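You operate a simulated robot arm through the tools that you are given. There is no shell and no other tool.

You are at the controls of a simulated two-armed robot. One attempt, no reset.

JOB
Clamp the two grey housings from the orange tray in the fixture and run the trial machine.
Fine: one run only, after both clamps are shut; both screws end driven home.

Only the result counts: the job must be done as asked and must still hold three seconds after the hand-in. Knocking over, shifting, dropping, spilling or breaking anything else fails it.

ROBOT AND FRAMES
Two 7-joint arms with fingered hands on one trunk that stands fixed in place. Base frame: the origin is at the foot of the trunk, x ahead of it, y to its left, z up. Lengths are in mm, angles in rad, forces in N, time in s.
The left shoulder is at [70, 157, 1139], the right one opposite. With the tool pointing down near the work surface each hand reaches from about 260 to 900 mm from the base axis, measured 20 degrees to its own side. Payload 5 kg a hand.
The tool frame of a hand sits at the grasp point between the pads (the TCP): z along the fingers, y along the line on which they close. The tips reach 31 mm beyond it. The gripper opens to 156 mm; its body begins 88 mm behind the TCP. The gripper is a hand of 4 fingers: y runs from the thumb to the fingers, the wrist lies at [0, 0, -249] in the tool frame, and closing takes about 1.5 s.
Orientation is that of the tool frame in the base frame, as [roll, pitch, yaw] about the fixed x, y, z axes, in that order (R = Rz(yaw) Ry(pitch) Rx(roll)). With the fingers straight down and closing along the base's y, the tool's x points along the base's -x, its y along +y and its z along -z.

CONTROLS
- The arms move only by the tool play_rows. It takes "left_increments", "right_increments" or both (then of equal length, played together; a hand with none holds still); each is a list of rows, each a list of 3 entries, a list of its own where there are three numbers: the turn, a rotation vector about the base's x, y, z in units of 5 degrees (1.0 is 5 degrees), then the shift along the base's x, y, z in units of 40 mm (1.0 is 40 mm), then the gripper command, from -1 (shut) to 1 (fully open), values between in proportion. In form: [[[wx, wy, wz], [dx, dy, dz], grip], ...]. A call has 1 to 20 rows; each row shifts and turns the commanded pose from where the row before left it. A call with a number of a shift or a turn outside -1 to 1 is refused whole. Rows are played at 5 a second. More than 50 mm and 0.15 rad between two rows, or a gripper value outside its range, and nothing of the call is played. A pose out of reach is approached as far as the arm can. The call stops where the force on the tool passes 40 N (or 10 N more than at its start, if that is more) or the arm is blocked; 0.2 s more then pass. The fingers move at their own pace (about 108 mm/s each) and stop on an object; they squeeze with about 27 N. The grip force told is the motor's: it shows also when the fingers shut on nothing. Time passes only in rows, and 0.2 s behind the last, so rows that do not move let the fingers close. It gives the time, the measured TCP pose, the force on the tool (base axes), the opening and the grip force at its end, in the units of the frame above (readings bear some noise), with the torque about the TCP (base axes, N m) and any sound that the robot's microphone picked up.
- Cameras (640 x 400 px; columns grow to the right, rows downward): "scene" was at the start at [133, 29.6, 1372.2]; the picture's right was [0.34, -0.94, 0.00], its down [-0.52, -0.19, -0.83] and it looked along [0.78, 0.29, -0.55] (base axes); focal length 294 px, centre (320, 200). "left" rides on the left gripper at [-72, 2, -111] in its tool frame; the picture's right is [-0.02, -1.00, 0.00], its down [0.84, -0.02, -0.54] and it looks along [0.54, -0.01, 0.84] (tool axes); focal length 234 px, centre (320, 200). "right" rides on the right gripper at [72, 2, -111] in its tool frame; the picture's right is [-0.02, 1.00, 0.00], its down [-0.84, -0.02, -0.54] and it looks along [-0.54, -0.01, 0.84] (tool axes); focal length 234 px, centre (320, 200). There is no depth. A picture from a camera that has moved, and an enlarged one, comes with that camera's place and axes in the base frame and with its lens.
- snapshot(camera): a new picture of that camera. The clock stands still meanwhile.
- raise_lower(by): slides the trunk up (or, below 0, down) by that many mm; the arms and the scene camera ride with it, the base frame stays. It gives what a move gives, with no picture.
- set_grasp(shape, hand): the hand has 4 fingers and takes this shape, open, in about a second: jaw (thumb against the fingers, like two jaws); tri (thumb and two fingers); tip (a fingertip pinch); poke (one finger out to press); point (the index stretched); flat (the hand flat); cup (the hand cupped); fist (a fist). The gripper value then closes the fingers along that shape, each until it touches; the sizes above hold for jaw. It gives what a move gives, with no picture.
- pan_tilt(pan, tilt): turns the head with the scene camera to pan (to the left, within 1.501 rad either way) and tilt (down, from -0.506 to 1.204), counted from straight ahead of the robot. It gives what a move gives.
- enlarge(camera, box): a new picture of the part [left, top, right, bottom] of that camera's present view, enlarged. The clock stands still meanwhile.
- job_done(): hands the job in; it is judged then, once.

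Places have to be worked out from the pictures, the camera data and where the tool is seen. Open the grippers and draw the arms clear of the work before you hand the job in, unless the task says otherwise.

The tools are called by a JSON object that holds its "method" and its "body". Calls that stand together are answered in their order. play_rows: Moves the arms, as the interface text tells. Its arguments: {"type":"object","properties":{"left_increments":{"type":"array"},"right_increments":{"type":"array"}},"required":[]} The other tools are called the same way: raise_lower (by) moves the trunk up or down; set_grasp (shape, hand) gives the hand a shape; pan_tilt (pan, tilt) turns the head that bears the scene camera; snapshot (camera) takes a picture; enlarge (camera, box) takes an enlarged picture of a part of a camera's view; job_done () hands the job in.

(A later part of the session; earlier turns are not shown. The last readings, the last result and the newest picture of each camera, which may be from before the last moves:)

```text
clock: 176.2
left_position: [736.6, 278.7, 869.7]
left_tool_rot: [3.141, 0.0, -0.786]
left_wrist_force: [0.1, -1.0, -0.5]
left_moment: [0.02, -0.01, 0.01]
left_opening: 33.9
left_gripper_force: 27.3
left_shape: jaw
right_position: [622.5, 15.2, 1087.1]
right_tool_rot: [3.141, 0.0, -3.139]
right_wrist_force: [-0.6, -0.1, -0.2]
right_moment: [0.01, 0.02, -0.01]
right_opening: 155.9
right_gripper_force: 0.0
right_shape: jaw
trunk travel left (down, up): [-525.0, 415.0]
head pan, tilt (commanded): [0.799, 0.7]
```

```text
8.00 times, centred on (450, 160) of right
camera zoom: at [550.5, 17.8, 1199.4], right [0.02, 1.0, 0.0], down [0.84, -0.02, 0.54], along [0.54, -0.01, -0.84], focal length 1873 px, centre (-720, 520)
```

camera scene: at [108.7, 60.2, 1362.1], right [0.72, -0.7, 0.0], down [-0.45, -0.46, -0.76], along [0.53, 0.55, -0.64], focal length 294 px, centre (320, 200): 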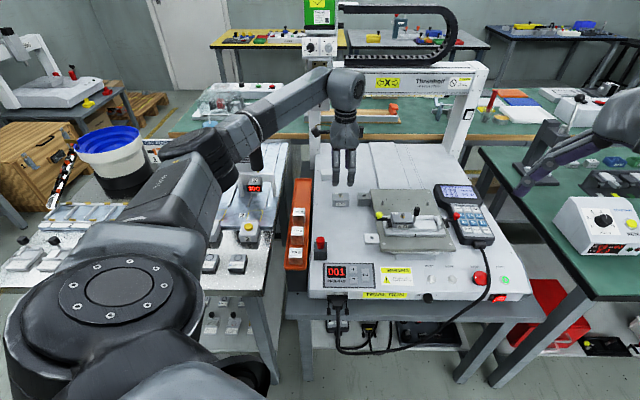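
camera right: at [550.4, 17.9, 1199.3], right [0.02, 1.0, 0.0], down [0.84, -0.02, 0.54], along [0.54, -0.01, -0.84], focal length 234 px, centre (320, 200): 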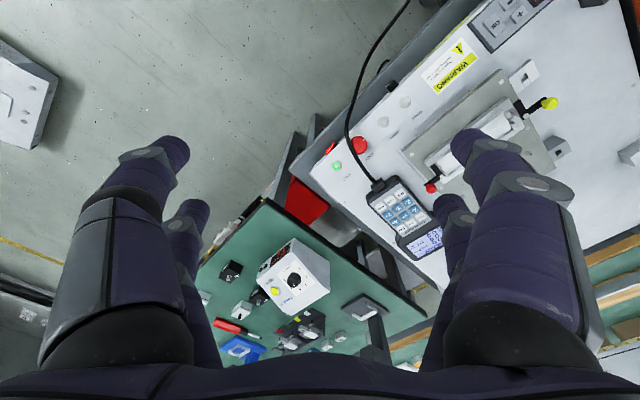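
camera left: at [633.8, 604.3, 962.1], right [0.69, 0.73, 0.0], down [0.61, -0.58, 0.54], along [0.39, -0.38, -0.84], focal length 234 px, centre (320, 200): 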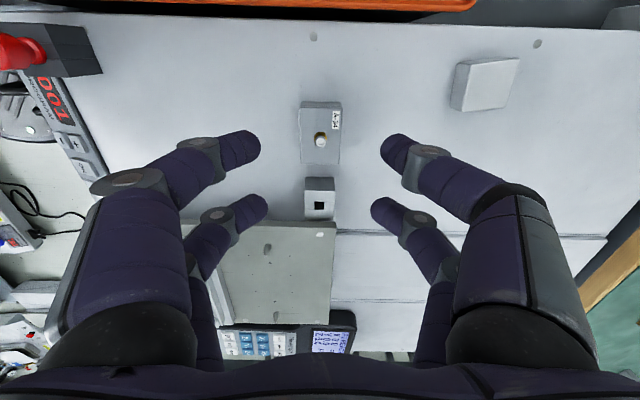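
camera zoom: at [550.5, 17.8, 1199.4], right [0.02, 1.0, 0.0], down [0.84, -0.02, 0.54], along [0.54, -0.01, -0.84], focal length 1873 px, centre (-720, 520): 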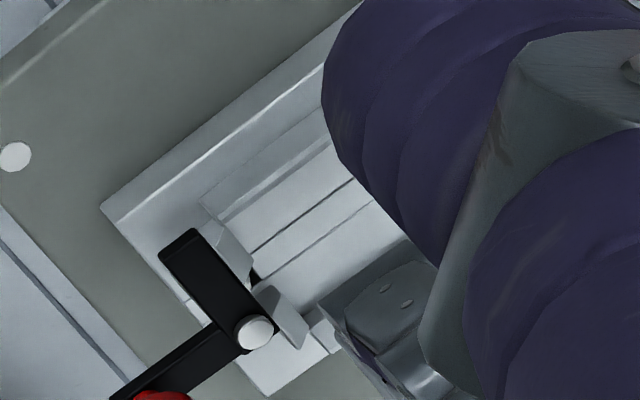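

It is already below the knob's top with no contact, and the front finger is clear of the red arm. I continue down in steps.

{"method": "play_rows", "body": {"left_increments": [[[0, 0, 0], [0.008, -0.008, -0.15], -0.7], [[0, 0, 0], [0, 0, -0.15], -0.7], [[0, 0, 0], [0, 0, -0.15], -0.7], [[0, 0, 0], [0, 0, 0], -0.7]]}}

{"method": "play_rows", "body": {"left_increments": [[[0, 0, 0], [0, 0, -0.12], -0.7], [[0, 0, 0], [0, 0, -0.12], -0.7], [[0, 0, 0], [0, 0, 0], -0.7]]}}

{"method": "enlarge", "body": {"camera": "left", "box": [260, 60, 380, 170]}}

{"method": "enlarge", "body": {"camera": "right", "box": [420, 135, 480, 185]}}

{"method": "enlarge", "body": {"camera": "scene", "box": [415, 190, 465, 240]}}

```text
clock: 177.2
left_position: [737.7, 279.5, 852.1]
left_tool_rot: [3.141, 0.002, -0.787]
left_wrist_force: [-0.4, -0.1, -0.6]
left_moment: [-0.01, -0.01, 0.0]
left_opening: 33.6
left_gripper_force: 26.9
left_shape: jaw
right_position: [622.5, 15.1, 1086.9]
right_tool_rot: [-3.141, 0.0, -3.141]
right_wrist_force: [0.4, 1.1, 0.3]
right_moment: [-0.01, 0.02, 0.01]
right_opening: 156.1
right_gripper_force: 0.1
right_shape: jaw
trunk travel left (down, up): [-525.0, 415.0]
head pan, tilt (commanded): [0.799, 0.7]
```

```text
clock: 178.0
left_position: [738.7, 279.3, 842.2]
left_tool_rot: [3.141, 0.0, -0.785]
left_wrist_force: [0.2, -0.1, -1.9]
left_moment: [-0.01, 0.02, -0.04]
left_opening: 33.8
left_gripper_force: 27.0
left_shape: jaw
right_position: [622.8, 14.1, 1087.4]
right_tool_rot: [-3.141, -0.001, 3.141]
right_wrist_force: [0.1, -0.5, 0.6]
right_moment: [-0.01, -0.01, -0.03]
right_opening: 155.9
right_gripper_force: 0.0
right_shape: jaw
trunk travel left (down, up): [-525.0, 415.0]
head pan, tilt (commanded): [0.799, 0.7]
```

```text
3.64 times, centred on (320, 115) of left
camera zoom: at [685.2, 328.5, 953.6], right [0.69, 0.72, 0.0], down [0.61, -0.58, 0.54], along [0.39, -0.38, -0.84], focal length 852 px, centre (320, 509)
```

zoom: 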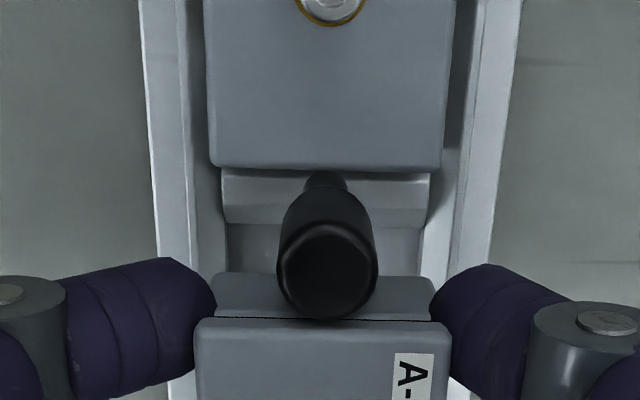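

```text
8.00 times, centred on (450, 160) of right
camera zoom: at [550.5, 17.9, 1199.4], right [0.02, 1.0, 0.0], down [0.84, -0.02, 0.54], along [0.54, -0.01, -0.84], focal length 1873 px, centre (-720, 520)
```

zoom: 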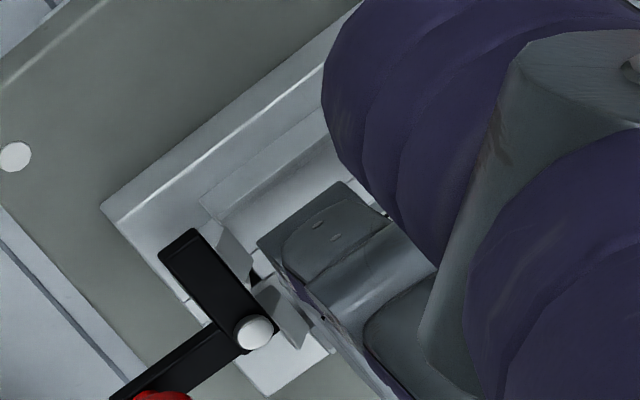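

```text
8.00 times, centred on (440, 215) of scene
camera zoom: at [108.7, 60.1, 1362.1], right [0.72, -0.7, 0.0], down [-0.45, -0.46, -0.76], along [0.53, 0.55, -0.64], focal length 2355 px, centre (-640, 80)
```

zoom: 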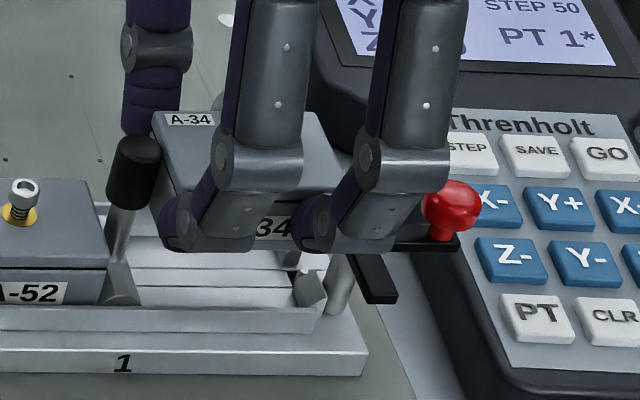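

All clear (about 8 mm to the red arm) and almost exactly over the nest centre. I go on straight down.

{"method": "play_rows", "body": {"left_increments": [[[0, 0, 0], [0.009, 0.009, -0.12], -0.7], [[0, 0, 0], [0, 0, -0.12], -0.7], [[0, 0, 0], [0, 0, -0.12], -0.7], [[0, 0, 0], [0, 0, 0], -0.7]]}}

{"method": "play_rows", "body": {"left_increments": [[[0, 0, 0], [0, 0, -0.12], -0.7], [[0, 0, 0], [0, 0, -0.1], -0.7], [[0, 0, 0], [0, 0, 0], -0.7]]}}

{"method": "enlarge", "body": {"camera": "left", "box": [260, 60, 380, 170]}}

{"method": "enlarge", "body": {"camera": "scene", "box": [415, 195, 460, 240]}}

```text
clock: 179.0
left_position: [737.5, 280.9, 828.0]
left_tool_rot: [-3.142, 0.0, -0.784]
left_wrist_force: [-0.5, -0.5, -0.9]
left_moment: [0.01, 0.02, -0.01]
left_opening: 33.8
left_gripper_force: 26.7
left_shape: jaw
right_position: [621.6, 15.0, 1087.3]
right_tool_rot: [-3.141, -0.001, -3.141]
right_wrist_force: [-0.1, 0.0, -0.3]
right_moment: [0.0, 0.01, -0.02]
right_opening: 156.2
right_gripper_force: 0.0
right_shape: jaw
trunk travel left (down, up): [-525.0, 415.0]
head pan, tilt (commanded): [0.799, 0.7]
```

```text
clock: 179.8
left_position: [736.5, 279.7, 820.2]
left_tool_rot: [3.14, 0.0, -0.784]
left_wrist_force: [0.0, -0.5, -0.5]
left_moment: [0.01, 0.02, -0.02]
left_opening: 33.9
left_gripper_force: 27.1
left_shape: jaw
right_position: [621.3, 15.8, 1088.4]
right_tool_rot: [-3.14, 0.002, 3.141]
right_wrist_force: [0.0, 0.1, -0.6]
right_moment: [0.04, -0.01, 0.01]
right_opening: 156.0
right_gripper_force: 0.1
right_shape: jaw
trunk travel left (down, up): [-525.0, 415.0]
head pan, tilt (commanded): [0.799, 0.7]
```

```text
3.64 times, centred on (320, 115) of left
camera zoom: at [686.1, 329.5, 930.7], right [0.69, 0.72, 0.0], down [0.61, -0.58, 0.54], along [0.39, -0.38, -0.84], focal length 852 px, centre (320, 509)
```

zoom: 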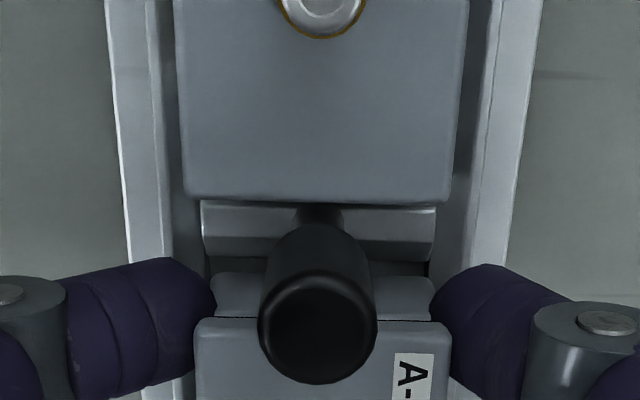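

```text
8.89 times, centred on (438, 218) of scene
camera zoom: at [108.7, 60.1, 1362.1], right [0.72, -0.7, 0.0], down [-0.45, -0.46, -0.76], along [0.53, 0.55, -0.64], focal length 2617 px, centre (-724, 44)
```

zoom: 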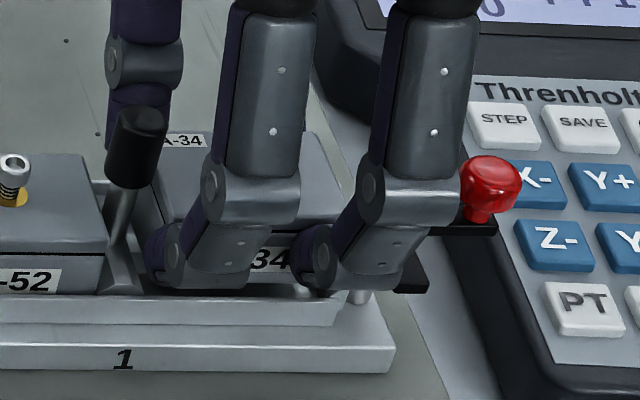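

{"method": "play_rows", "body": {"left_increments": [[[0, 0, 0], [-0.008, -0.008, -0.08], -0.7], [[0, 0, 0], [0, 0, -0.07], -0.7], [[0, 0, 0], [0, 0, 0], -0.7]]}}

{"method": "play_rows", "body": {"left_increments": [[[0, 0, 0], [0, 0, -0.05], -0.7], [[0, 0, 0], [0, 0, 0], -0.7]]}}

{"method": "enlarge", "body": {"camera": "scene", "box": [415, 195, 460, 240]}}

{"method": "enlarge", "body": {"camera": "left", "box": [260, 60, 380, 170]}}

```text
clock: 180.6
left_position: [738.5, 280.5, 812.5]
left_tool_rot: [3.141, 0.002, -0.785]
left_wrist_force: [-1.0, 1.3, -1.0]
left_moment: [0.03, 0.04, -0.03]
left_opening: 33.7
left_gripper_force: 26.8
left_shape: jaw
right_position: [622.8, 16.3, 1087.2]
right_tool_rot: [-3.141, 0.0, -3.141]
right_wrist_force: [0.5, -0.2, -0.6]
right_moment: [0.0, -0.02, -0.02]
right_opening: 155.6
right_gripper_force: 0.2
right_shape: jaw
trunk travel left (down, up): [-525.0, 415.0]
head pan, tilt (commanded): [0.799, 0.7]
```

```text
clock: 181.2
left_position: [737.9, 280.1, 811.0]
left_tool_rot: [-3.141, 0.0, -0.784]
left_wrist_force: [0.1, 2.3, 3.7]
left_moment: [0.05, 0.01, -0.08]
left_opening: 34.1
left_gripper_force: 26.7
left_shape: jaw
right_position: [622.1, 16.2, 1087.1]
right_tool_rot: [3.141, -0.001, -3.141]
right_wrist_force: [0.0, 0.6, 0.1]
right_moment: [0.0, -0.03, 0.04]
right_opening: 156.1
right_gripper_force: 0.1
right_shape: jaw
trunk travel left (down, up): [-525.0, 415.0]
head pan, tilt (commanded): [0.799, 0.7]
```

```text
8.89 times, centred on (438, 218) of scene
camera zoom: at [108.1, 60.2, 1362.2], right [0.72, -0.7, 0.0], down [-0.45, -0.46, -0.76], along [0.53, 0.55, -0.64], focal length 2617 px, centre (-724, 44)
```

zoom: 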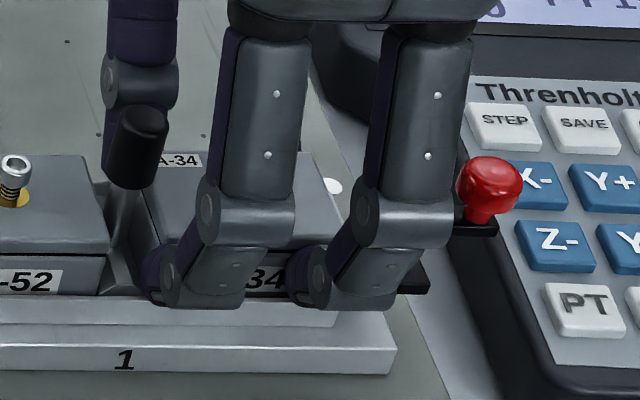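

```text
3.64 times, centred on (320, 115) of left
camera zoom: at [685.0, 328.9, 923.3], right [0.69, 0.72, 0.0], down [0.61, -0.58, 0.54], along [0.39, -0.38, -0.84], focal length 852 px, centre (320, 509)
```

zoom: 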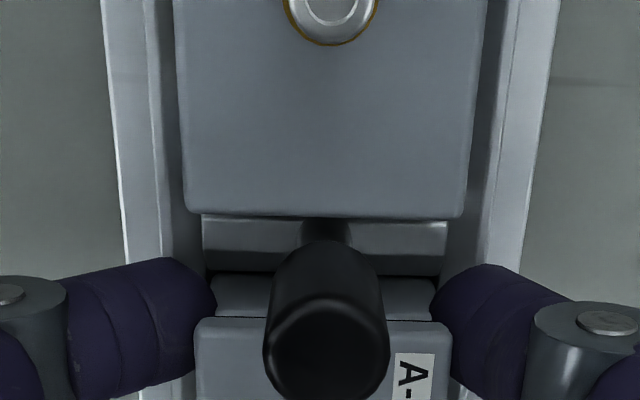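

Light contact as it enters the nest. I press down a little more to seat it.

{"method": "play_rows", "body": {"left_increments": [[[0, 0, 0], [0, 0, -0.05], -0.7], [[0, 0, 0], [0, 0, 0], -0.7]]}}

{"method": "enlarge", "body": {"camera": "scene", "box": [415, 195, 460, 240]}}

```text
clock: 181.8
left_position: [736.1, 279.7, 811.9]
left_tool_rot: [-3.14, -0.002, -0.784]
left_wrist_force: [-1.7, 4.3, 13.1]
left_moment: [0.1, 0.1, -0.07]
left_opening: 34.3
left_gripper_force: 26.9
left_shape: jaw
right_position: [620.3, 14.4, 1089.6]
right_tool_rot: [-3.141, 0.003, 3.141]
right_wrist_force: [0.3, -1.1, 0.5]
right_moment: [-0.01, 0.01, 0.0]
right_opening: 155.7
right_gripper_force: 0.1
right_shape: jaw
trunk travel left (down, up): [-525.0, 415.0]
head pan, tilt (commanded): [0.799, 0.7]
```

```text
8.89 times, centred on (438, 218) of scene
camera zoom: at [106.8, 60.0, 1362.4], right [0.72, -0.7, 0.0], down [-0.45, -0.46, -0.77], along [0.53, 0.55, -0.64], focal length 2617 px, centre (-724, 44)
```

zoom: 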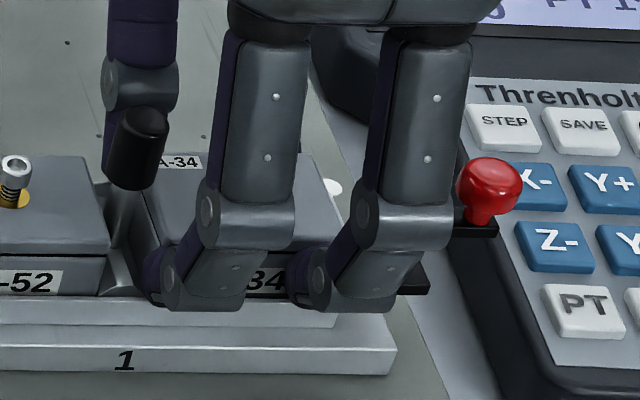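

Seat height matches A-52's. I relieve the push and open the fingers.

{"method": "play_rows", "body": {"left_increments": [[[0, 0, 0], [0, 0, 0.05], -0.6], [[0, 0, 0], [0, 0, 0], -0.45], [[0, 0, 0], [0, 0, 0], -0.3], [[0, 0, 0], [0, 0, 0], -0.25], [[0, 0, 0], [0, 0, 0], -0.25]]}}

{"method": "enlarge", "body": {"camera": "scene", "box": [405, 195, 460, 240]}}

{"method": "enlarge", "body": {"camera": "left", "box": [240, 60, 400, 240]}}

```text
clock: 183.0
left_position: [737.3, 280.8, 812.2]
left_tool_rot: [3.14, 0.001, -0.785]
left_wrist_force: [-0.2, -0.1, 0.4]
left_moment: [0.0, 0.03, 0.02]
left_opening: 57.7
left_gripper_force: 0.1
left_shape: jaw
right_position: [623.1, 14.8, 1087.7]
right_tool_rot: [3.141, 0.0, -3.14]
right_wrist_force: [0.2, -1.0, -0.2]
right_moment: [0.0, -0.04, 0.01]
right_opening: 156.0
right_gripper_force: 0.1
right_shape: jaw
trunk travel left (down, up): [-525.0, 415.0]
head pan, tilt (commanded): [0.799, 0.7]
```

```text
8.89 times, centred on (432, 218) of scene
camera zoom: at [108.6, 59.9, 1362.1], right [0.72, -0.7, 0.0], down [-0.45, -0.46, -0.76], along [0.53, 0.55, -0.64], focal length 2617 px, centre (-680, 44)
```

zoom: 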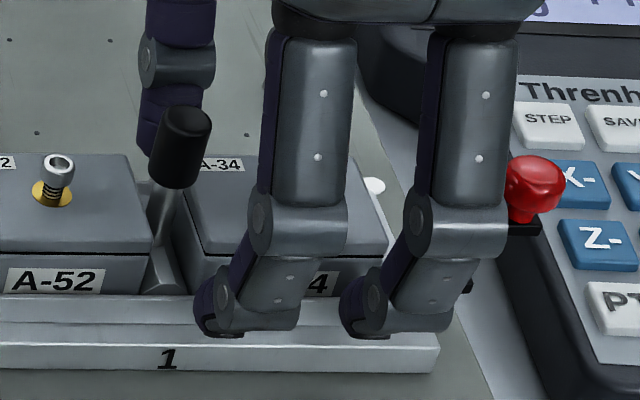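

```text
2.22 times, centred on (320, 150) of left
camera zoom: at [685.5, 328.5, 922.5], right [0.69, 0.72, 0.0], down [0.61, -0.58, 0.54], along [0.39, -0.38, -0.84], focal length 520 px, centre (320, 311)
```

zoom: 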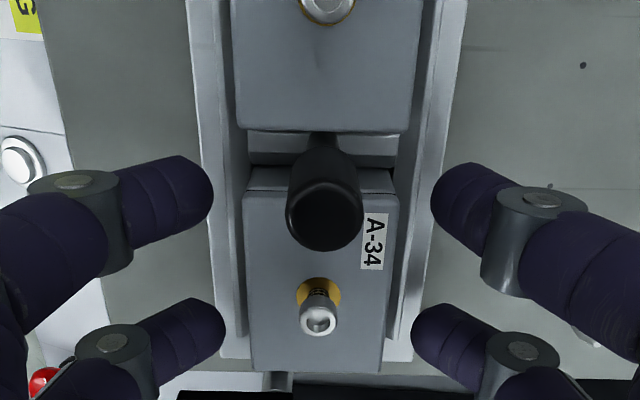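

A-34 sits in the nest in line with A-52. I raise the hand straight up and inspect both.

{"method": "play_rows", "body": {"left_increments": [[[0, 0, 0], [0, 0, 0.3], -0.25], [[0, 0, 0], [0, 0, 0.6], -0.25], [[0, 0, 0], [0, 0, 0.9], -0.25], [[0, 0, 0], [0, 0, 0.9], -0.25], [[0, 0, 0], [-0.4, 0.85, 0.2], -0.25], [[0, 0, 0], [-0.4, 0.85, 0.2], -0.25], [[0, 0, 0], [-0.4, 0.85, 0], -0.25], [[0, 0, 0], [-0.4, 0.85, 0], -0.25]]}}

{"method": "enlarge", "body": {"camera": "scene", "box": [375, 195, 465, 240]}}

{"method": "enlarge", "body": {"camera": "right", "box": [410, 80, 560, 190]}}

{"method": "snapshot", "body": {"camera": "left"}}

```text
clock: 184.8
left_position: [676.0, 414.5, 935.1]
left_tool_rot: [3.14, -0.002, -0.786]
left_wrist_force: [-0.2, -0.2, 0.1]
left_moment: [-0.02, -0.04, -0.03]
left_opening: 58.2
left_gripper_force: 0.0
left_shape: jaw
right_position: [622.3, 16.2, 1087.6]
right_tool_rot: [-3.14, 0.001, -3.141]
right_wrist_force: [-0.1, -0.2, 0.3]
right_moment: [-0.04, -0.01, 0.02]
right_opening: 156.1
right_gripper_force: 0.1
right_shape: jaw
trunk travel left (down, up): [-525.0, 415.0]
head pan, tilt (commanded): [0.799, 0.7]
```

```text
7.11 times, centred on (420, 218) of scene
camera zoom: at [107.7, 61.8, 1362.1], right [0.72, -0.7, 0.0], down [-0.45, -0.46, -0.76], along [0.53, 0.55, -0.64], focal length 2093 px, centre (-391, 76)
```

zoom: 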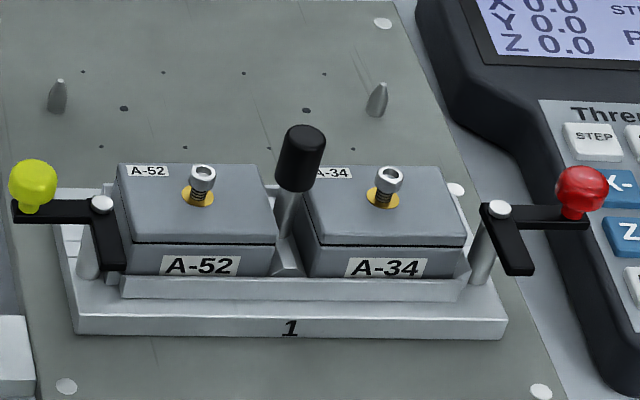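

```text
3.64 times, centred on (485, 135) of right
camera zoom: at [549.5, 19.5, 1199.8], right [0.02, 1.0, 0.0], down [0.84, -0.02, 0.55], along [0.55, -0.01, -0.84], focal length 852 px, centre (-280, 436)
```

zoom: 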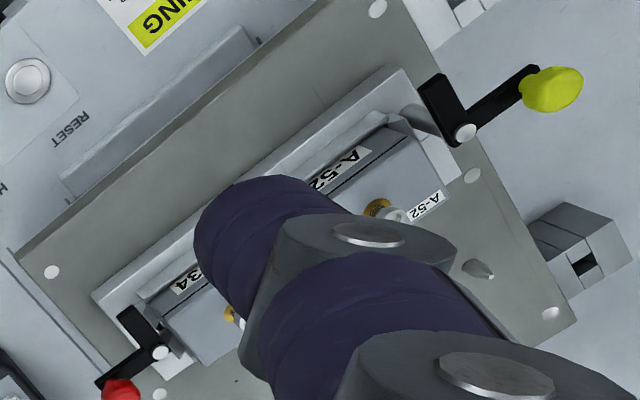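

```text
taken
camera left: at [623.4, 464.9, 1046.1], right [0.69, 0.72, 0.0], down [0.61, -0.58, 0.55], along [0.39, -0.38, -0.84], focal length 234 px, centre (320, 200)
```

left: 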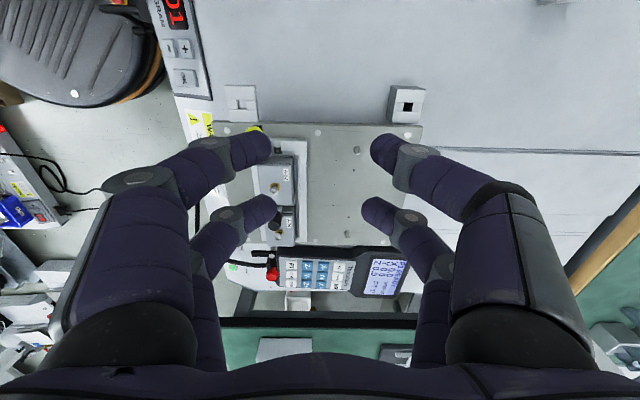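

Both housings are in place and level. Now the clamps: each lever must swing 90° so its short arm comes over its housing. The hand's present yaw suits pushing both balls, so I switch to poke and position the finger behind the yellow ball.

{"method": "set_grasp", "body": {"hand": "left", "shape": "poke"}}

{"method": "play_rows", "body": {"left_increments": [[[0, 0, 0], [-0.4, -0.4, -0.4], 0], [[0, 0, 0], [-0.2, -0.2, -0.8], 0], [[0, 0, 0], [0, 0, -0.6], 0], [[0, 0, 0], [0, 0, 0], 0]]}}

{"method": "snapshot", "body": {"camera": "left"}}

{"method": "enlarge", "body": {"camera": "scene", "box": [355, 175, 435, 240]}}

```text
clock: 185.7
left_position: [677.3, 414.3, 934.8]
left_tool_rot: [3.14, 0.0, -0.784]
left_wrist_force: [0.2, 0.1, 0.8]
left_moment: [0.01, -0.03, 0.0]
left_opening: 0.1
left_gripper_force: 0.1
left_shape: poke
right_position: [621.9, 15.8, 1087.3]
right_tool_rot: [3.141, -0.001, -3.14]
right_wrist_force: [0.0, 0.5, -0.3]
right_moment: [-0.02, -0.02, -0.01]
right_opening: 155.7
right_gripper_force: 0.0
right_shape: jaw
trunk travel left (down, up): [-525.0, 415.0]
head pan, tilt (commanded): [0.799, 0.7]
```

```text
clock: 186.7
left_position: [650.9, 391.6, 863.2]
left_tool_rot: [3.14, 0.0, -0.783]
left_wrist_force: [-0.3, 0.8, 0.4]
left_moment: [-0.01, -0.04, 0.05]
left_opening: 0.0
left_gripper_force: 0.1
left_shape: poke
right_position: [621.4, 15.8, 1088.2]
right_tool_rot: [3.141, 0.0, 3.141]
right_wrist_force: [-0.1, 0.0, 1.2]
right_moment: [0.0, -0.01, 0.01]
right_opening: 156.0
right_gripper_force: 0.0
right_shape: jaw
trunk travel left (down, up): [-525.0, 415.0]
head pan, tilt (commanded): [0.799, 0.7]
```

```text
taken
camera left: at [599.5, 440.8, 974.8], right [0.69, 0.72, 0.0], down [0.61, -0.58, 0.54], along [0.39, -0.38, -0.84], focal length 234 px, centre (320, 200)
```

left: 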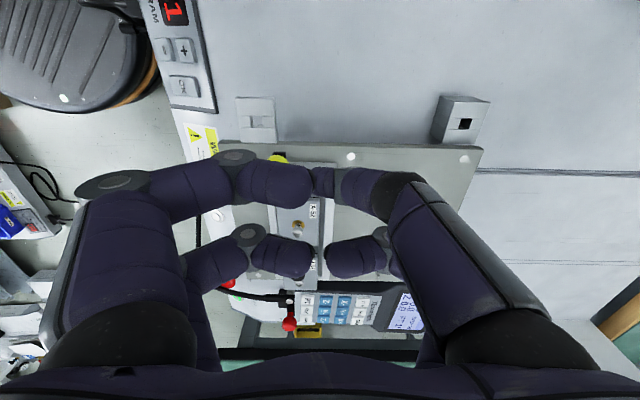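

```text
6.15 times, centred on (395, 208) of scene
camera zoom: at [108.4, 59.9, 1362.1], right [0.72, -0.7, 0.0], down [-0.45, -0.46, -0.77], along [0.53, 0.55, -0.64], focal length 1812 px, centre (-142, 154)
```

zoom: 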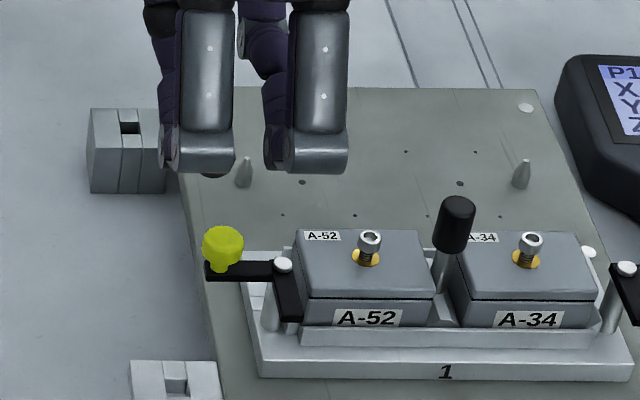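

I zoom to see the poke tip relative to the yellow ball.

{"method": "enlarge", "body": {"camera": "left", "box": [230, 120, 400, 240]}}

{"method": "enlarge", "body": {"camera": "right", "box": [500, 60, 620, 150]}}

{"method": "enlarge", "body": {"camera": "scene", "box": [370, 185, 410, 225]}}

```text
3.33 times, centred on (315, 180) of left
camera zoom: at [599.5, 440.8, 974.8], right [0.69, 0.72, 0.0], down [0.61, -0.58, 0.54], along [0.39, -0.38, -0.84], focal length 781 px, centre (337, 267)
```

zoom: 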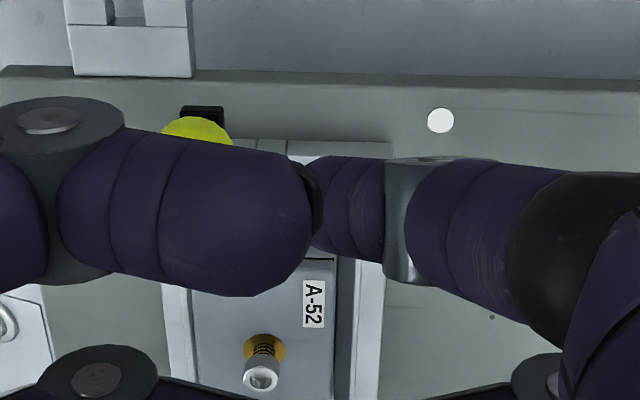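

```text
4.44 times, centred on (560, 105) of right
camera zoom: at [550.1, 17.8, 1199.6], right [0.02, 1.0, 0.0], down [0.84, -0.02, 0.54], along [0.54, -0.01, -0.84], focal length 1041 px, centre (-747, 622)
```

zoom: 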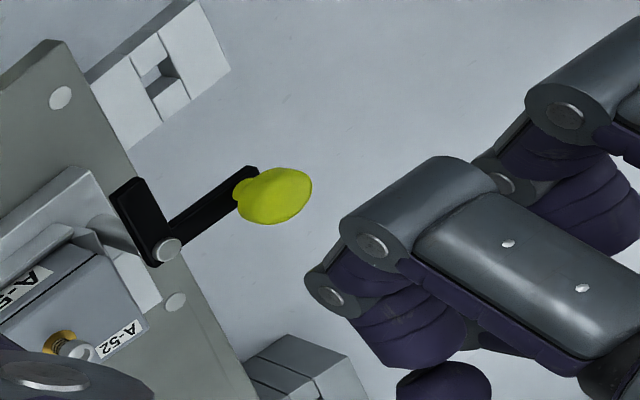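

```text
10.00 times, centred on (390, 205) of scene
camera zoom: at [108.4, 59.9, 1362.1], right [0.72, -0.7, 0.0], down [-0.45, -0.46, -0.77], along [0.53, 0.55, -0.64], focal length 2944 px, centre (-380, 150)
```

zoom: 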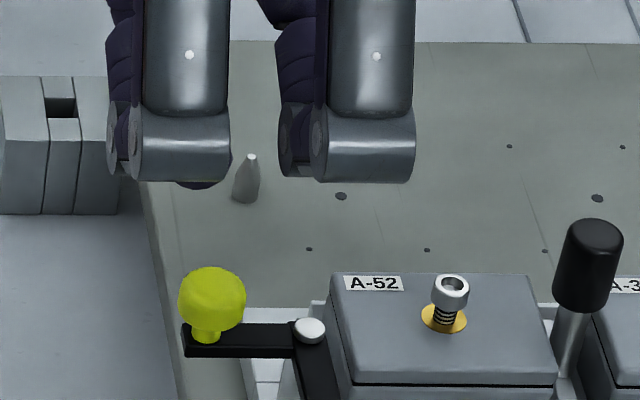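

The fingertip is about 4 mm ahead of the tool axis. I lower to ball height behind the ball and approach it.

{"method": "play_rows", "body": {"left_increments": [[[0, 0, 0], [0, 0, -0.3], 0], [[0, 0, 0], [0, 0, -0.23], 0], [[0, 0, 0], [-0.15, -0.15, 0], 0], [[0, 0, 0], [-0.13, -0.13, 0], 0], [[0, 0, 0], [0, 0, 0], 0]]}}

{"method": "enlarge", "body": {"camera": "right", "box": [500, 60, 620, 150]}}

{"method": "enlarge", "body": {"camera": "scene", "box": [365, 185, 415, 230]}}

{"method": "enlarge", "body": {"camera": "left", "box": [230, 120, 400, 240]}}

```text
clock: 187.9
left_position: [639.9, 381.6, 840.8]
left_tool_rot: [-3.141, 0.001, -0.784]
left_wrist_force: [0.6, 0.9, 0.6]
left_moment: [0.04, 0.01, 0.0]
left_opening: 0.0
left_gripper_force: 0.1
left_shape: poke
right_position: [622.7, 15.1, 1086.6]
right_tool_rot: [3.141, -0.001, 3.141]
right_wrist_force: [1.5, 0.4, 0.2]
right_moment: [-0.05, 0.01, 0.04]
right_opening: 155.8
right_gripper_force: 0.0
right_shape: jaw
trunk travel left (down, up): [-525.0, 415.0]
head pan, tilt (commanded): [0.799, 0.7]
```

```text
4.44 times, centred on (560, 105) of right
camera zoom: at [550.5, 18.2, 1199.4], right [0.02, 1.0, 0.0], down [0.84, -0.02, 0.54], along [0.54, -0.01, -0.84], focal length 1041 px, centre (-747, 622)
```

zoom: 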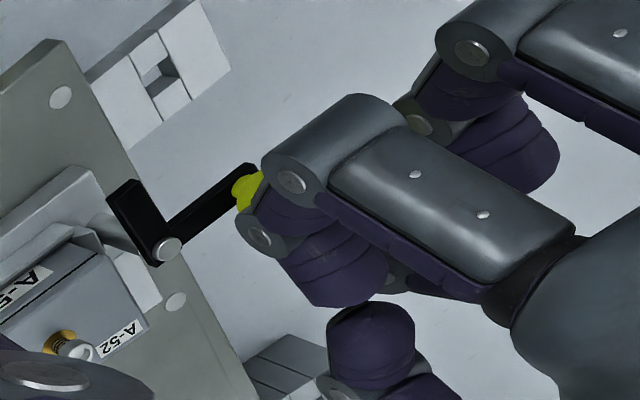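

```text
8.89 times, centred on (390, 208) of scene
camera zoom: at [108.7, 60.3, 1362.1], right [0.72, -0.7, 0.0], down [-0.45, -0.46, -0.76], along [0.53, 0.55, -0.64], focal length 2617 px, centre (-302, 133)
```

zoom: 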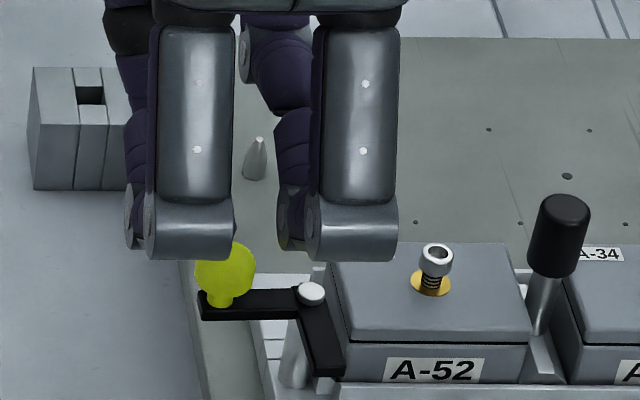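

```text
3.33 times, centred on (315, 180) of left
camera zoom: at [587.0, 430.3, 953.3], right [0.69, 0.72, 0.0], down [0.61, -0.58, 0.54], along [0.39, -0.38, -0.84], focal length 781 px, centre (337, 267)
```

zoom: 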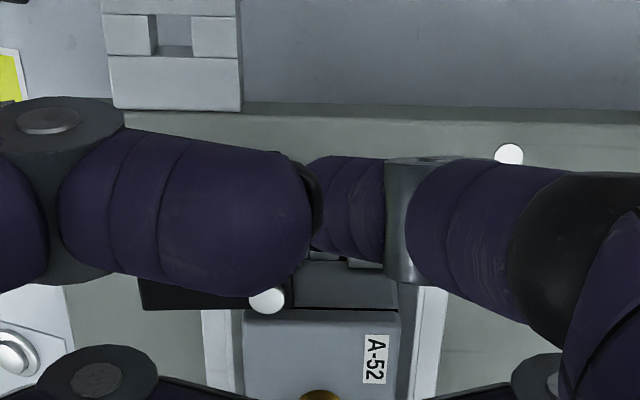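

In position behind the ball. I begin the push, first 7 mm toward the front, and read the force.

{"method": "play_rows", "body": {"left_increments": [[[0, 0, 0], [-0.055, -0.078, 0], 0], [[0, 0, 0], [-0.055, -0.078, 0], 0], [[0, 0, 0], [0, 0, 0], 0]]}}

{"method": "enlarge", "body": {"camera": "scene", "box": [365, 185, 415, 230]}}

```text
clock: 188.7
left_position: [634.2, 375.2, 841.1]
left_tool_rot: [3.139, 0.001, -0.784]
left_wrist_force: [1.6, 1.2, 0.7]
left_moment: [-0.02, 0.0, -0.01]
left_opening: 0.0
left_gripper_force: 0.1
left_shape: poke
right_position: [621.5, 15.4, 1088.3]
right_tool_rot: [-3.142, 0.002, 3.142]
right_wrist_force: [-0.1, 0.4, 0.6]
right_moment: [-0.01, 0.01, -0.01]
right_opening: 156.1
right_gripper_force: 0.1
right_shape: jaw
trunk travel left (down, up): [-525.0, 415.0]
head pan, tilt (commanded): [0.799, 0.7]
```

```text
8.89 times, centred on (390, 208) of scene
camera zoom: at [108.7, 60.3, 1362.0], right [0.72, -0.7, 0.0], down [-0.45, -0.46, -0.76], along [0.53, 0.55, -0.64], focal length 2617 px, centre (-302, 133)
```

zoom: 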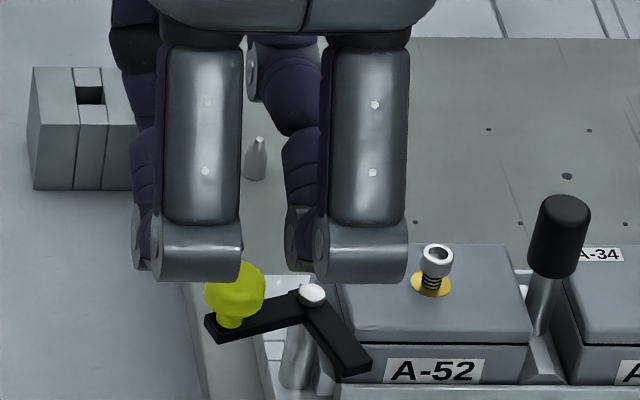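

The lever turns easily in the closing direction. I follow the arc around the post.

{"method": "play_rows", "body": {"left_increments": [[[0, 0, 0], [-0.152, -0.018, 0], 0], [[0, 0, 0], [-0.182, -0.122, 0], 0], [[0, 0, 0], [-0.143, -0.164, 0], 0], [[0, 0, 0], [0, 0, 0], 0]]}}

{"method": "enlarge", "body": {"camera": "scene", "box": [365, 190, 415, 235]}}

{"method": "enlarge", "body": {"camera": "right", "box": [480, 60, 600, 150]}}

```text
clock: 189.7
left_position: [613.9, 363.6, 840.4]
left_tool_rot: [3.14, 0.001, -0.787]
left_wrist_force: [0.3, -0.2, 0.1]
left_moment: [-0.02, -0.02, 0.0]
left_opening: 0.0
left_gripper_force: 0.0
left_shape: poke
right_position: [622.3, 14.6, 1087.8]
right_tool_rot: [-3.14, 0.001, -3.141]
right_wrist_force: [0.2, -0.1, 0.3]
right_moment: [0.01, -0.01, 0.03]
right_opening: 155.9
right_gripper_force: 0.2
right_shape: jaw
trunk travel left (down, up): [-525.0, 415.0]
head pan, tilt (commanded): [0.799, 0.7]
```

```text
8.89 times, centred on (390, 212) of scene
camera zoom: at [108.7, 60.3, 1362.1], right [0.72, -0.7, 0.0], down [-0.45, -0.46, -0.76], along [0.53, 0.55, -0.64], focal length 2617 px, centre (-302, 89)
```

zoom: 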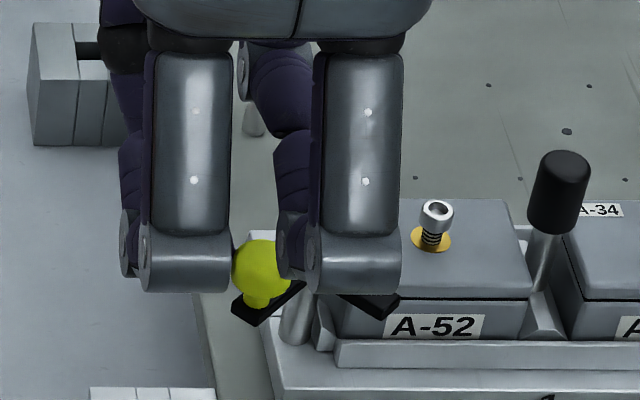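

```text
4.44 times, centred on (540, 105) of right
camera zoom: at [550.4, 18.1, 1199.4], right [0.02, 1.0, 0.0], down [0.84, -0.02, 0.54], along [0.54, -0.01, -0.84], focal length 1041 px, centre (-658, 622)
```

zoom: 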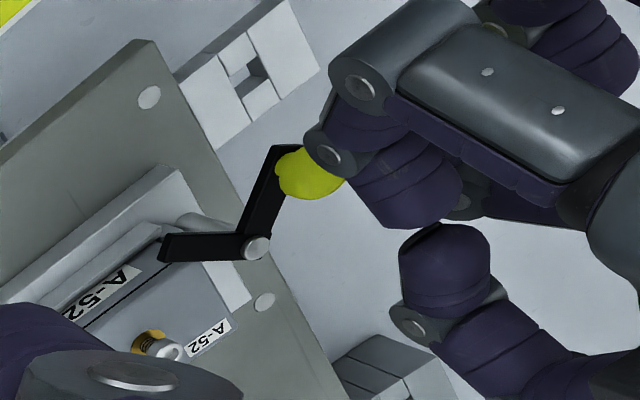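

Lever is at about 45°. I continue the arc.

{"method": "play_rows", "body": {"left_increments": [[[0, 0, 0], [-0.095, -0.198, 0], 0], [[0, 0, 0], [-0.042, -0.216, 0], 0], [[0, 0, 0], [0, 0, 0], 0]]}}

{"method": "enlarge", "body": {"camera": "right", "box": [480, 60, 600, 150]}}

{"method": "enlarge", "body": {"camera": "scene", "box": [365, 190, 415, 235]}}

```text
clock: 190.5
left_position: [609.2, 347.5, 842.3]
left_tool_rot: [3.141, -0.002, -0.784]
left_wrist_force: [1.1, 0.5, -0.2]
left_moment: [0.01, 0.0, 0.01]
left_opening: 0.0
left_gripper_force: 0.0
left_shape: poke
right_position: [622.8, 15.7, 1087.4]
right_tool_rot: [3.14, -0.001, 3.141]
right_wrist_force: [0.1, 0.1, -0.7]
right_moment: [0.02, 0.01, 0.02]
right_opening: 156.2
right_gripper_force: 0.1
right_shape: jaw
trunk travel left (down, up): [-525.0, 415.0]
head pan, tilt (commanded): [0.799, 0.7]
```

```text
4.44 times, centred on (540, 105) of right
camera zoom: at [550.3, 18.2, 1199.4], right [0.02, 1.0, 0.0], down [0.84, -0.02, 0.54], along [0.54, -0.01, -0.84], focal length 1041 px, centre (-658, 622)
```

zoom: 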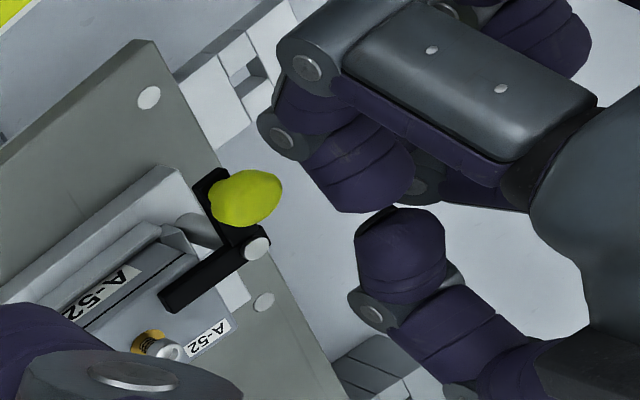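

```text
8.89 times, centred on (390, 212) of scene
camera zoom: at [108.6, 60.3, 1362.1], right [0.72, -0.7, 0.0], down [-0.45, -0.46, -0.76], along [0.53, 0.55, -0.64], focal length 2617 px, centre (-302, 89)
```

zoom: 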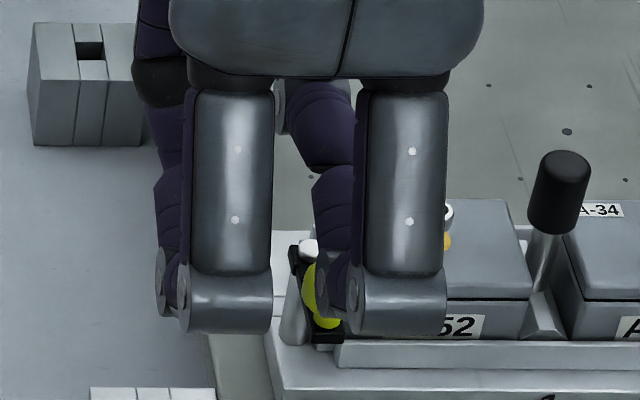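

The yellow lever now appears fully swung: its short arm lies over A-52. I push gently a bit further to confirm it is at its stop.

{"method": "play_rows", "body": {"left_increments": [[[0, 0, 0], [0.016, -0.217, 0], 0], [[0, 0, 0], [0.05, -0.08, 0], 0], [[0, 0, 0], [0.05, -0.06, 0], 0], [[0, 0, 0], [0, 0, 0], 0]]}}

{"method": "enlarge", "body": {"camera": "right", "box": [480, 60, 600, 150]}}

```text
clock: 191.5
left_position: [612.1, 333.3, 841.0]
left_tool_rot: [3.14, 0.0, -0.783]
left_wrist_force: [-1.3, 0.9, 0.1]
left_moment: [0.05, 0.05, 0.01]
left_opening: 0.0
left_gripper_force: 0.1
left_shape: poke
right_position: [622.2, 15.2, 1087.5]
right_tool_rot: [3.141, 0.001, -3.141]
right_wrist_force: [0.2, 0.4, 0.5]
right_moment: [-0.03, -0.01, 0.02]
right_opening: 156.1
right_gripper_force: 0.0
right_shape: jaw
trunk travel left (down, up): [-525.0, 415.0]
head pan, tilt (commanded): [0.799, 0.7]
```

```text
4.44 times, centred on (540, 105) of right
camera zoom: at [550.2, 18.3, 1199.5], right [0.02, 1.0, 0.0], down [0.84, -0.02, 0.54], along [0.54, -0.01, -0.84], focal length 1041 px, centre (-658, 622)
```

zoom: 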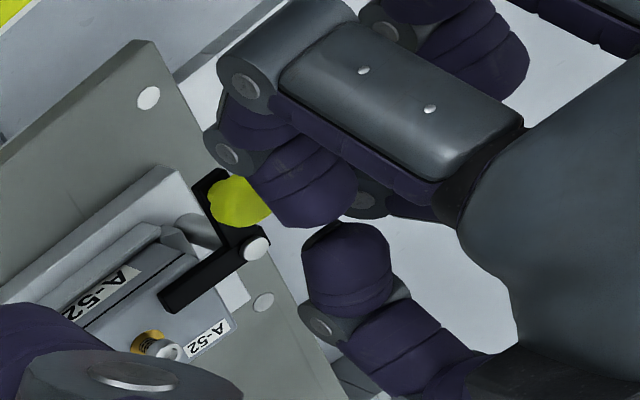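

{"method": "play_rows", "body": {"left_increments": [[[0, 0, 0], [0.05, -0.05, 0], 0], [[0, 0, 0], [0, 0, 0], 0]]}}

{"method": "enlarge", "body": {"camera": "right", "box": [490, 90, 550, 135]}}

```text
clock: 192.1
left_position: [614.2, 332.2, 841.7]
left_tool_rot: [3.14, 0.001, -0.784]
left_wrist_force: [-9.9, 5.9, 0.4]
left_moment: [0.17, 0.2, 0.06]
left_opening: 0.1
left_gripper_force: 0.1
left_shape: poke
right_position: [620.7, 16.1, 1088.6]
right_tool_rot: [-3.14, 0.001, -3.139]
right_wrist_force: [-0.6, 0.3, -0.1]
right_moment: [-0.03, 0.02, 0.0]
right_opening: 156.0
right_gripper_force: 0.1
right_shape: jaw
trunk travel left (down, up): [-525.0, 415.0]
head pan, tilt (commanded): [0.799, 0.7]
```

```text
8.89 times, centred on (520, 112) of right
camera zoom: at [549.2, 19.2, 1199.9], right [0.02, 1.0, 0.0], down [0.84, -0.02, 0.55], along [0.55, -0.01, -0.84], focal length 2082 px, centre (-1458, 978)
```

zoom: 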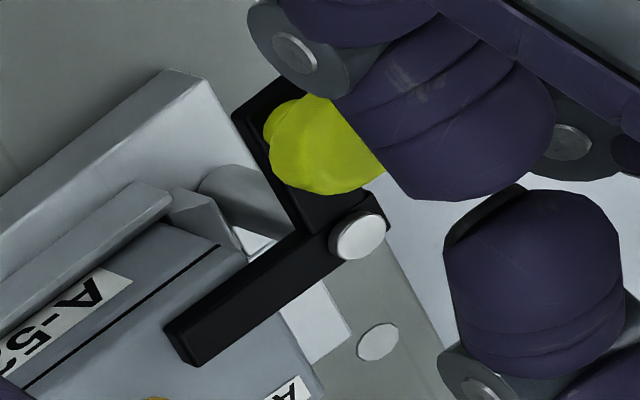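

The lever is firmly at its closed stop (about 11 N resisting), arm over A-52. I back off, rise and move behind the red ball.

{"method": "play_rows", "body": {"left_increments": [[[0, 0, 0], [-0.106, 0.106, 0], 0], [[0, 0, 0], [-0.05, 0.05, 0.5], 0], [[0, 0, 0], [0, 0, 0.8], 0], [[0, 0, 0], [0, 0, 0.3], 0], [[0, 0, 0], [0.972, -0.449, 0], 0], [[0, 0, 0], [0.972, -0.449, 0], 0], [[0, 0, 0], [0.972, -0.449, 0], 0], [[0, 0, 0], [0.972, -0.449, 0], 0], [[0, 0, 0], [0.972, -0.449, 0], 0], [[0, 0, 0], [0, 0, 0], 0]]}}

{"method": "enlarge", "body": {"camera": "scene", "box": [375, 170, 475, 240]}}

{"method": "snapshot", "body": {"camera": "left"}}

{"method": "enlarge", "body": {"camera": "right", "box": [400, 80, 560, 200]}}

```text
clock: 194.3
left_position: [803.2, 247.4, 905.1]
left_tool_rot: [3.141, 0.0, -0.784]
left_wrist_force: [-0.1, 0.0, -0.1]
left_moment: [-0.02, -0.01, -0.02]
left_opening: 0.0
left_gripper_force: 0.1
left_shape: poke
right_position: [621.9, 16.2, 1087.7]
right_tool_rot: [-3.141, 0.0, 3.141]
right_wrist_force: [-0.5, -0.4, 0.2]
right_moment: [-0.02, -0.01, -0.01]
right_opening: 156.1
right_gripper_force: 0.1
right_shape: jaw
trunk travel left (down, up): [-525.0, 415.0]
head pan, tilt (commanded): [0.799, 0.7]
```

```text
5.71 times, centred on (425, 205) of scene
camera zoom: at [108.0, 61.6, 1362.1], right [0.72, -0.7, 0.0], down [-0.45, -0.46, -0.76], along [0.53, 0.55, -0.64], focal length 1682 px, centre (-280, 171)
```

zoom: 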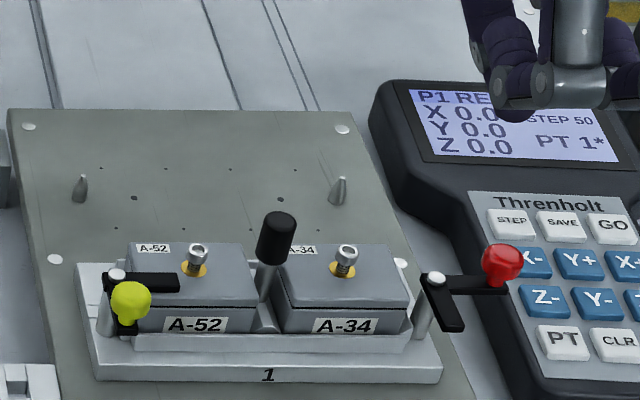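

```text
taken
camera left: at [750.9, 296.5, 1016.9], right [0.69, 0.72, 0.0], down [0.61, -0.58, 0.55], along [0.39, -0.38, -0.84], focal length 234 px, centre (320, 200)
```

left: 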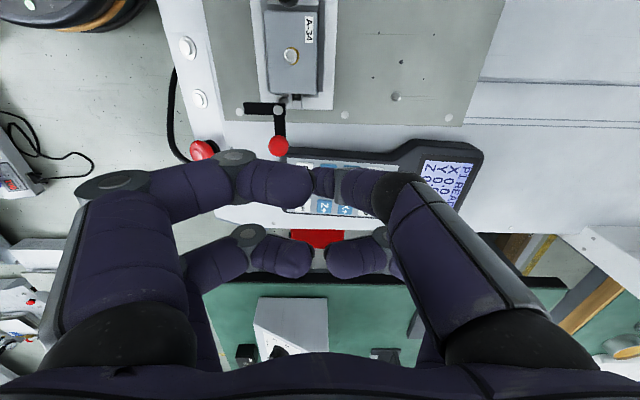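

```text
3.33 times, centred on (480, 140) of right
camera zoom: at [549.7, 19.4, 1199.7], right [0.02, 1.0, 0.0], down [0.84, -0.02, 0.54], along [0.54, -0.01, -0.84], focal length 781 px, centre (-213, 400)
```

zoom: 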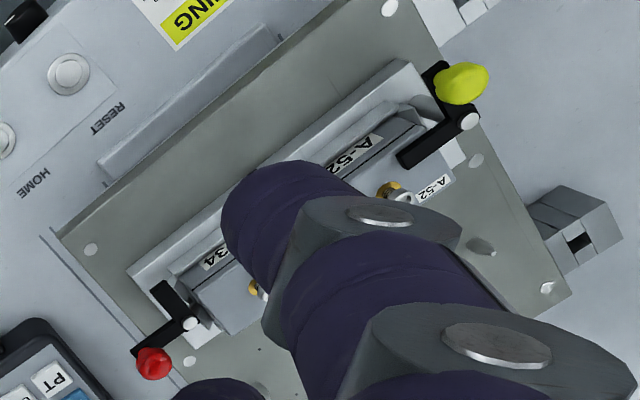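

Yellow clamp is shut over A-52. The finger is behind the red ball at height; I lower to ball level and approach.

{"method": "play_rows", "body": {"left_increments": [[[0, 0, 0], [-0.02, 0.02, -0.8], 0], [[0, 0, 0], [0, 0, -0.78], 0], [[0, 0, 0], [-0.19, -0.19, 0], 0], [[0, 0, 0], [-0.18, -0.18, 0], 0], [[0, 0, 0], [0, 0, 0], 0]]}}

{"method": "enlarge", "body": {"camera": "left", "box": [230, 90, 400, 240]}}

{"method": "enlarge", "body": {"camera": "scene", "box": [425, 180, 485, 235]}}

{"method": "enlarge", "body": {"camera": "right", "box": [400, 120, 500, 210]}}

```text
clock: 195.5
left_position: [789.5, 232.7, 842.6]
left_tool_rot: [-3.14, 0.0, -0.784]
left_wrist_force: [1.0, 1.0, 0.2]
left_moment: [0.05, -0.04, -0.02]
left_opening: 0.1
left_gripper_force: 0.1
left_shape: poke
right_position: [622.4, 16.2, 1087.2]
right_tool_rot: [3.142, 0.0, 3.14]
right_wrist_force: [0.3, 0.0, -0.1]
right_moment: [0.0, 0.01, 0.0]
right_opening: 156.0
right_gripper_force: 0.1
right_shape: jaw
trunk travel left (down, up): [-525.0, 415.0]
head pan, tilt (commanded): [0.799, 0.7]
```

```text
2.67 times, centred on (315, 165) of left
camera zoom: at [736.4, 281.2, 953.9], right [0.69, 0.72, 0.0], down [0.61, -0.58, 0.54], along [0.39, -0.38, -0.84], focal length 624 px, centre (333, 293)
```

zoom: 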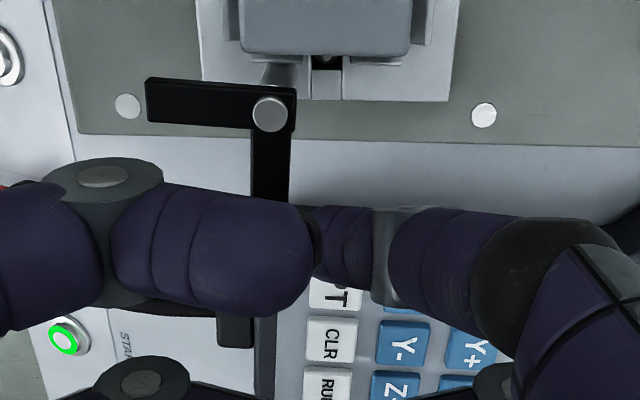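

```text
7.27 times, centred on (455, 208) of scene
camera zoom: at [108.8, 60.0, 1362.1], right [0.72, -0.7, 0.0], down [-0.45, -0.46, -0.76], along [0.53, 0.55, -0.64], focal length 2141 px, centre (-662, 146)
```

zoom: 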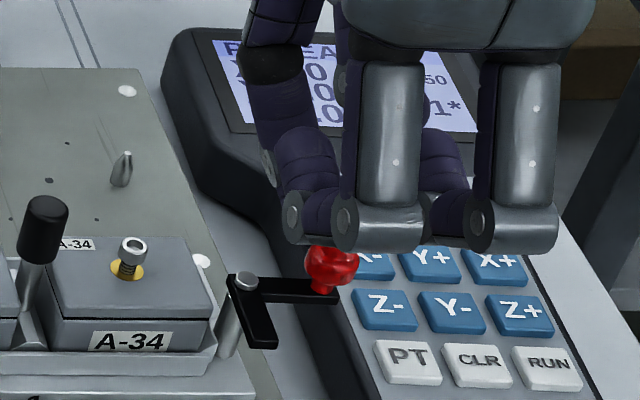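

```text
4.44 times, centred on (450, 165) of right
camera zoom: at [550.5, 17.9, 1199.4], right [0.02, 1.0, 0.0], down [0.84, -0.02, 0.54], along [0.54, -0.01, -0.84], focal length 1041 px, centre (-258, 356)
```

zoom: 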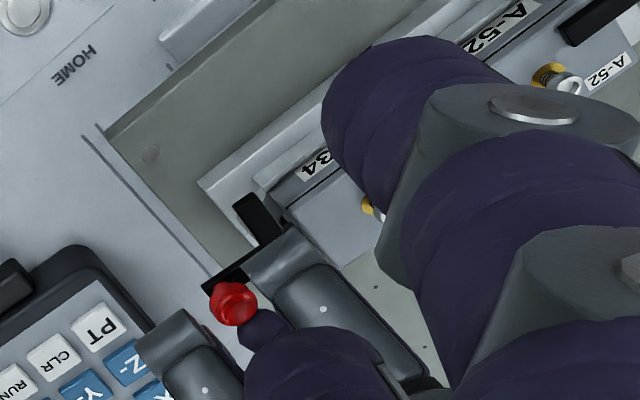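

Finger is right behind the red ball. I begin pushing it toward the front.

{"method": "play_rows", "body": {"left_increments": [[[0, 0, 0], [-0.082, -0.054, 0], 0], [[0, 0, 0], [-0.082, -0.054, 0], 0], [[0, 0, 0], [0, 0, 0], 0]]}}

{"method": "enlarge", "body": {"camera": "right", "box": [400, 120, 500, 210]}}

```text
clock: 196.3
left_position: [781.5, 227.9, 843.5]
left_tool_rot: [3.14, 0.0, -0.785]
left_wrist_force: [0.9, 0.6, 0.6]
left_moment: [0.03, -0.01, 0.0]
left_opening: 0.1
left_gripper_force: 0.2
left_shape: poke
right_position: [622.7, 15.1, 1087.4]
right_tool_rot: [3.141, 0.0, -3.141]
right_wrist_force: [0.2, -0.1, -0.4]
right_moment: [0.0, -0.02, 0.02]
right_opening: 155.7
right_gripper_force: 0.0
right_shape: jaw
trunk travel left (down, up): [-525.0, 415.0]
head pan, tilt (commanded): [0.799, 0.7]
```

```text
4.44 times, centred on (450, 165) of right
camera zoom: at [550.6, 17.9, 1199.3], right [0.02, 1.0, 0.0], down [0.84, -0.02, 0.54], along [0.54, -0.01, -0.84], focal length 1041 px, centre (-258, 356)
```

zoom: 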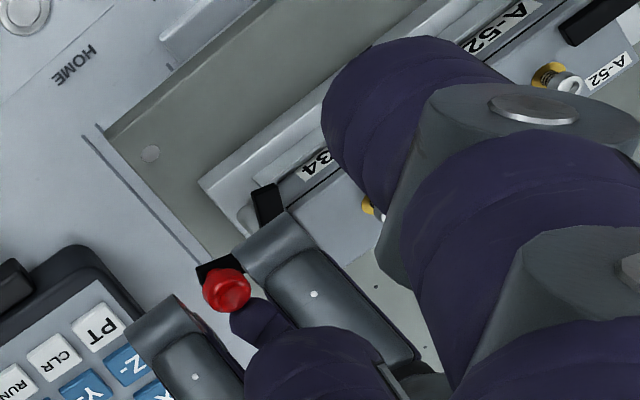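

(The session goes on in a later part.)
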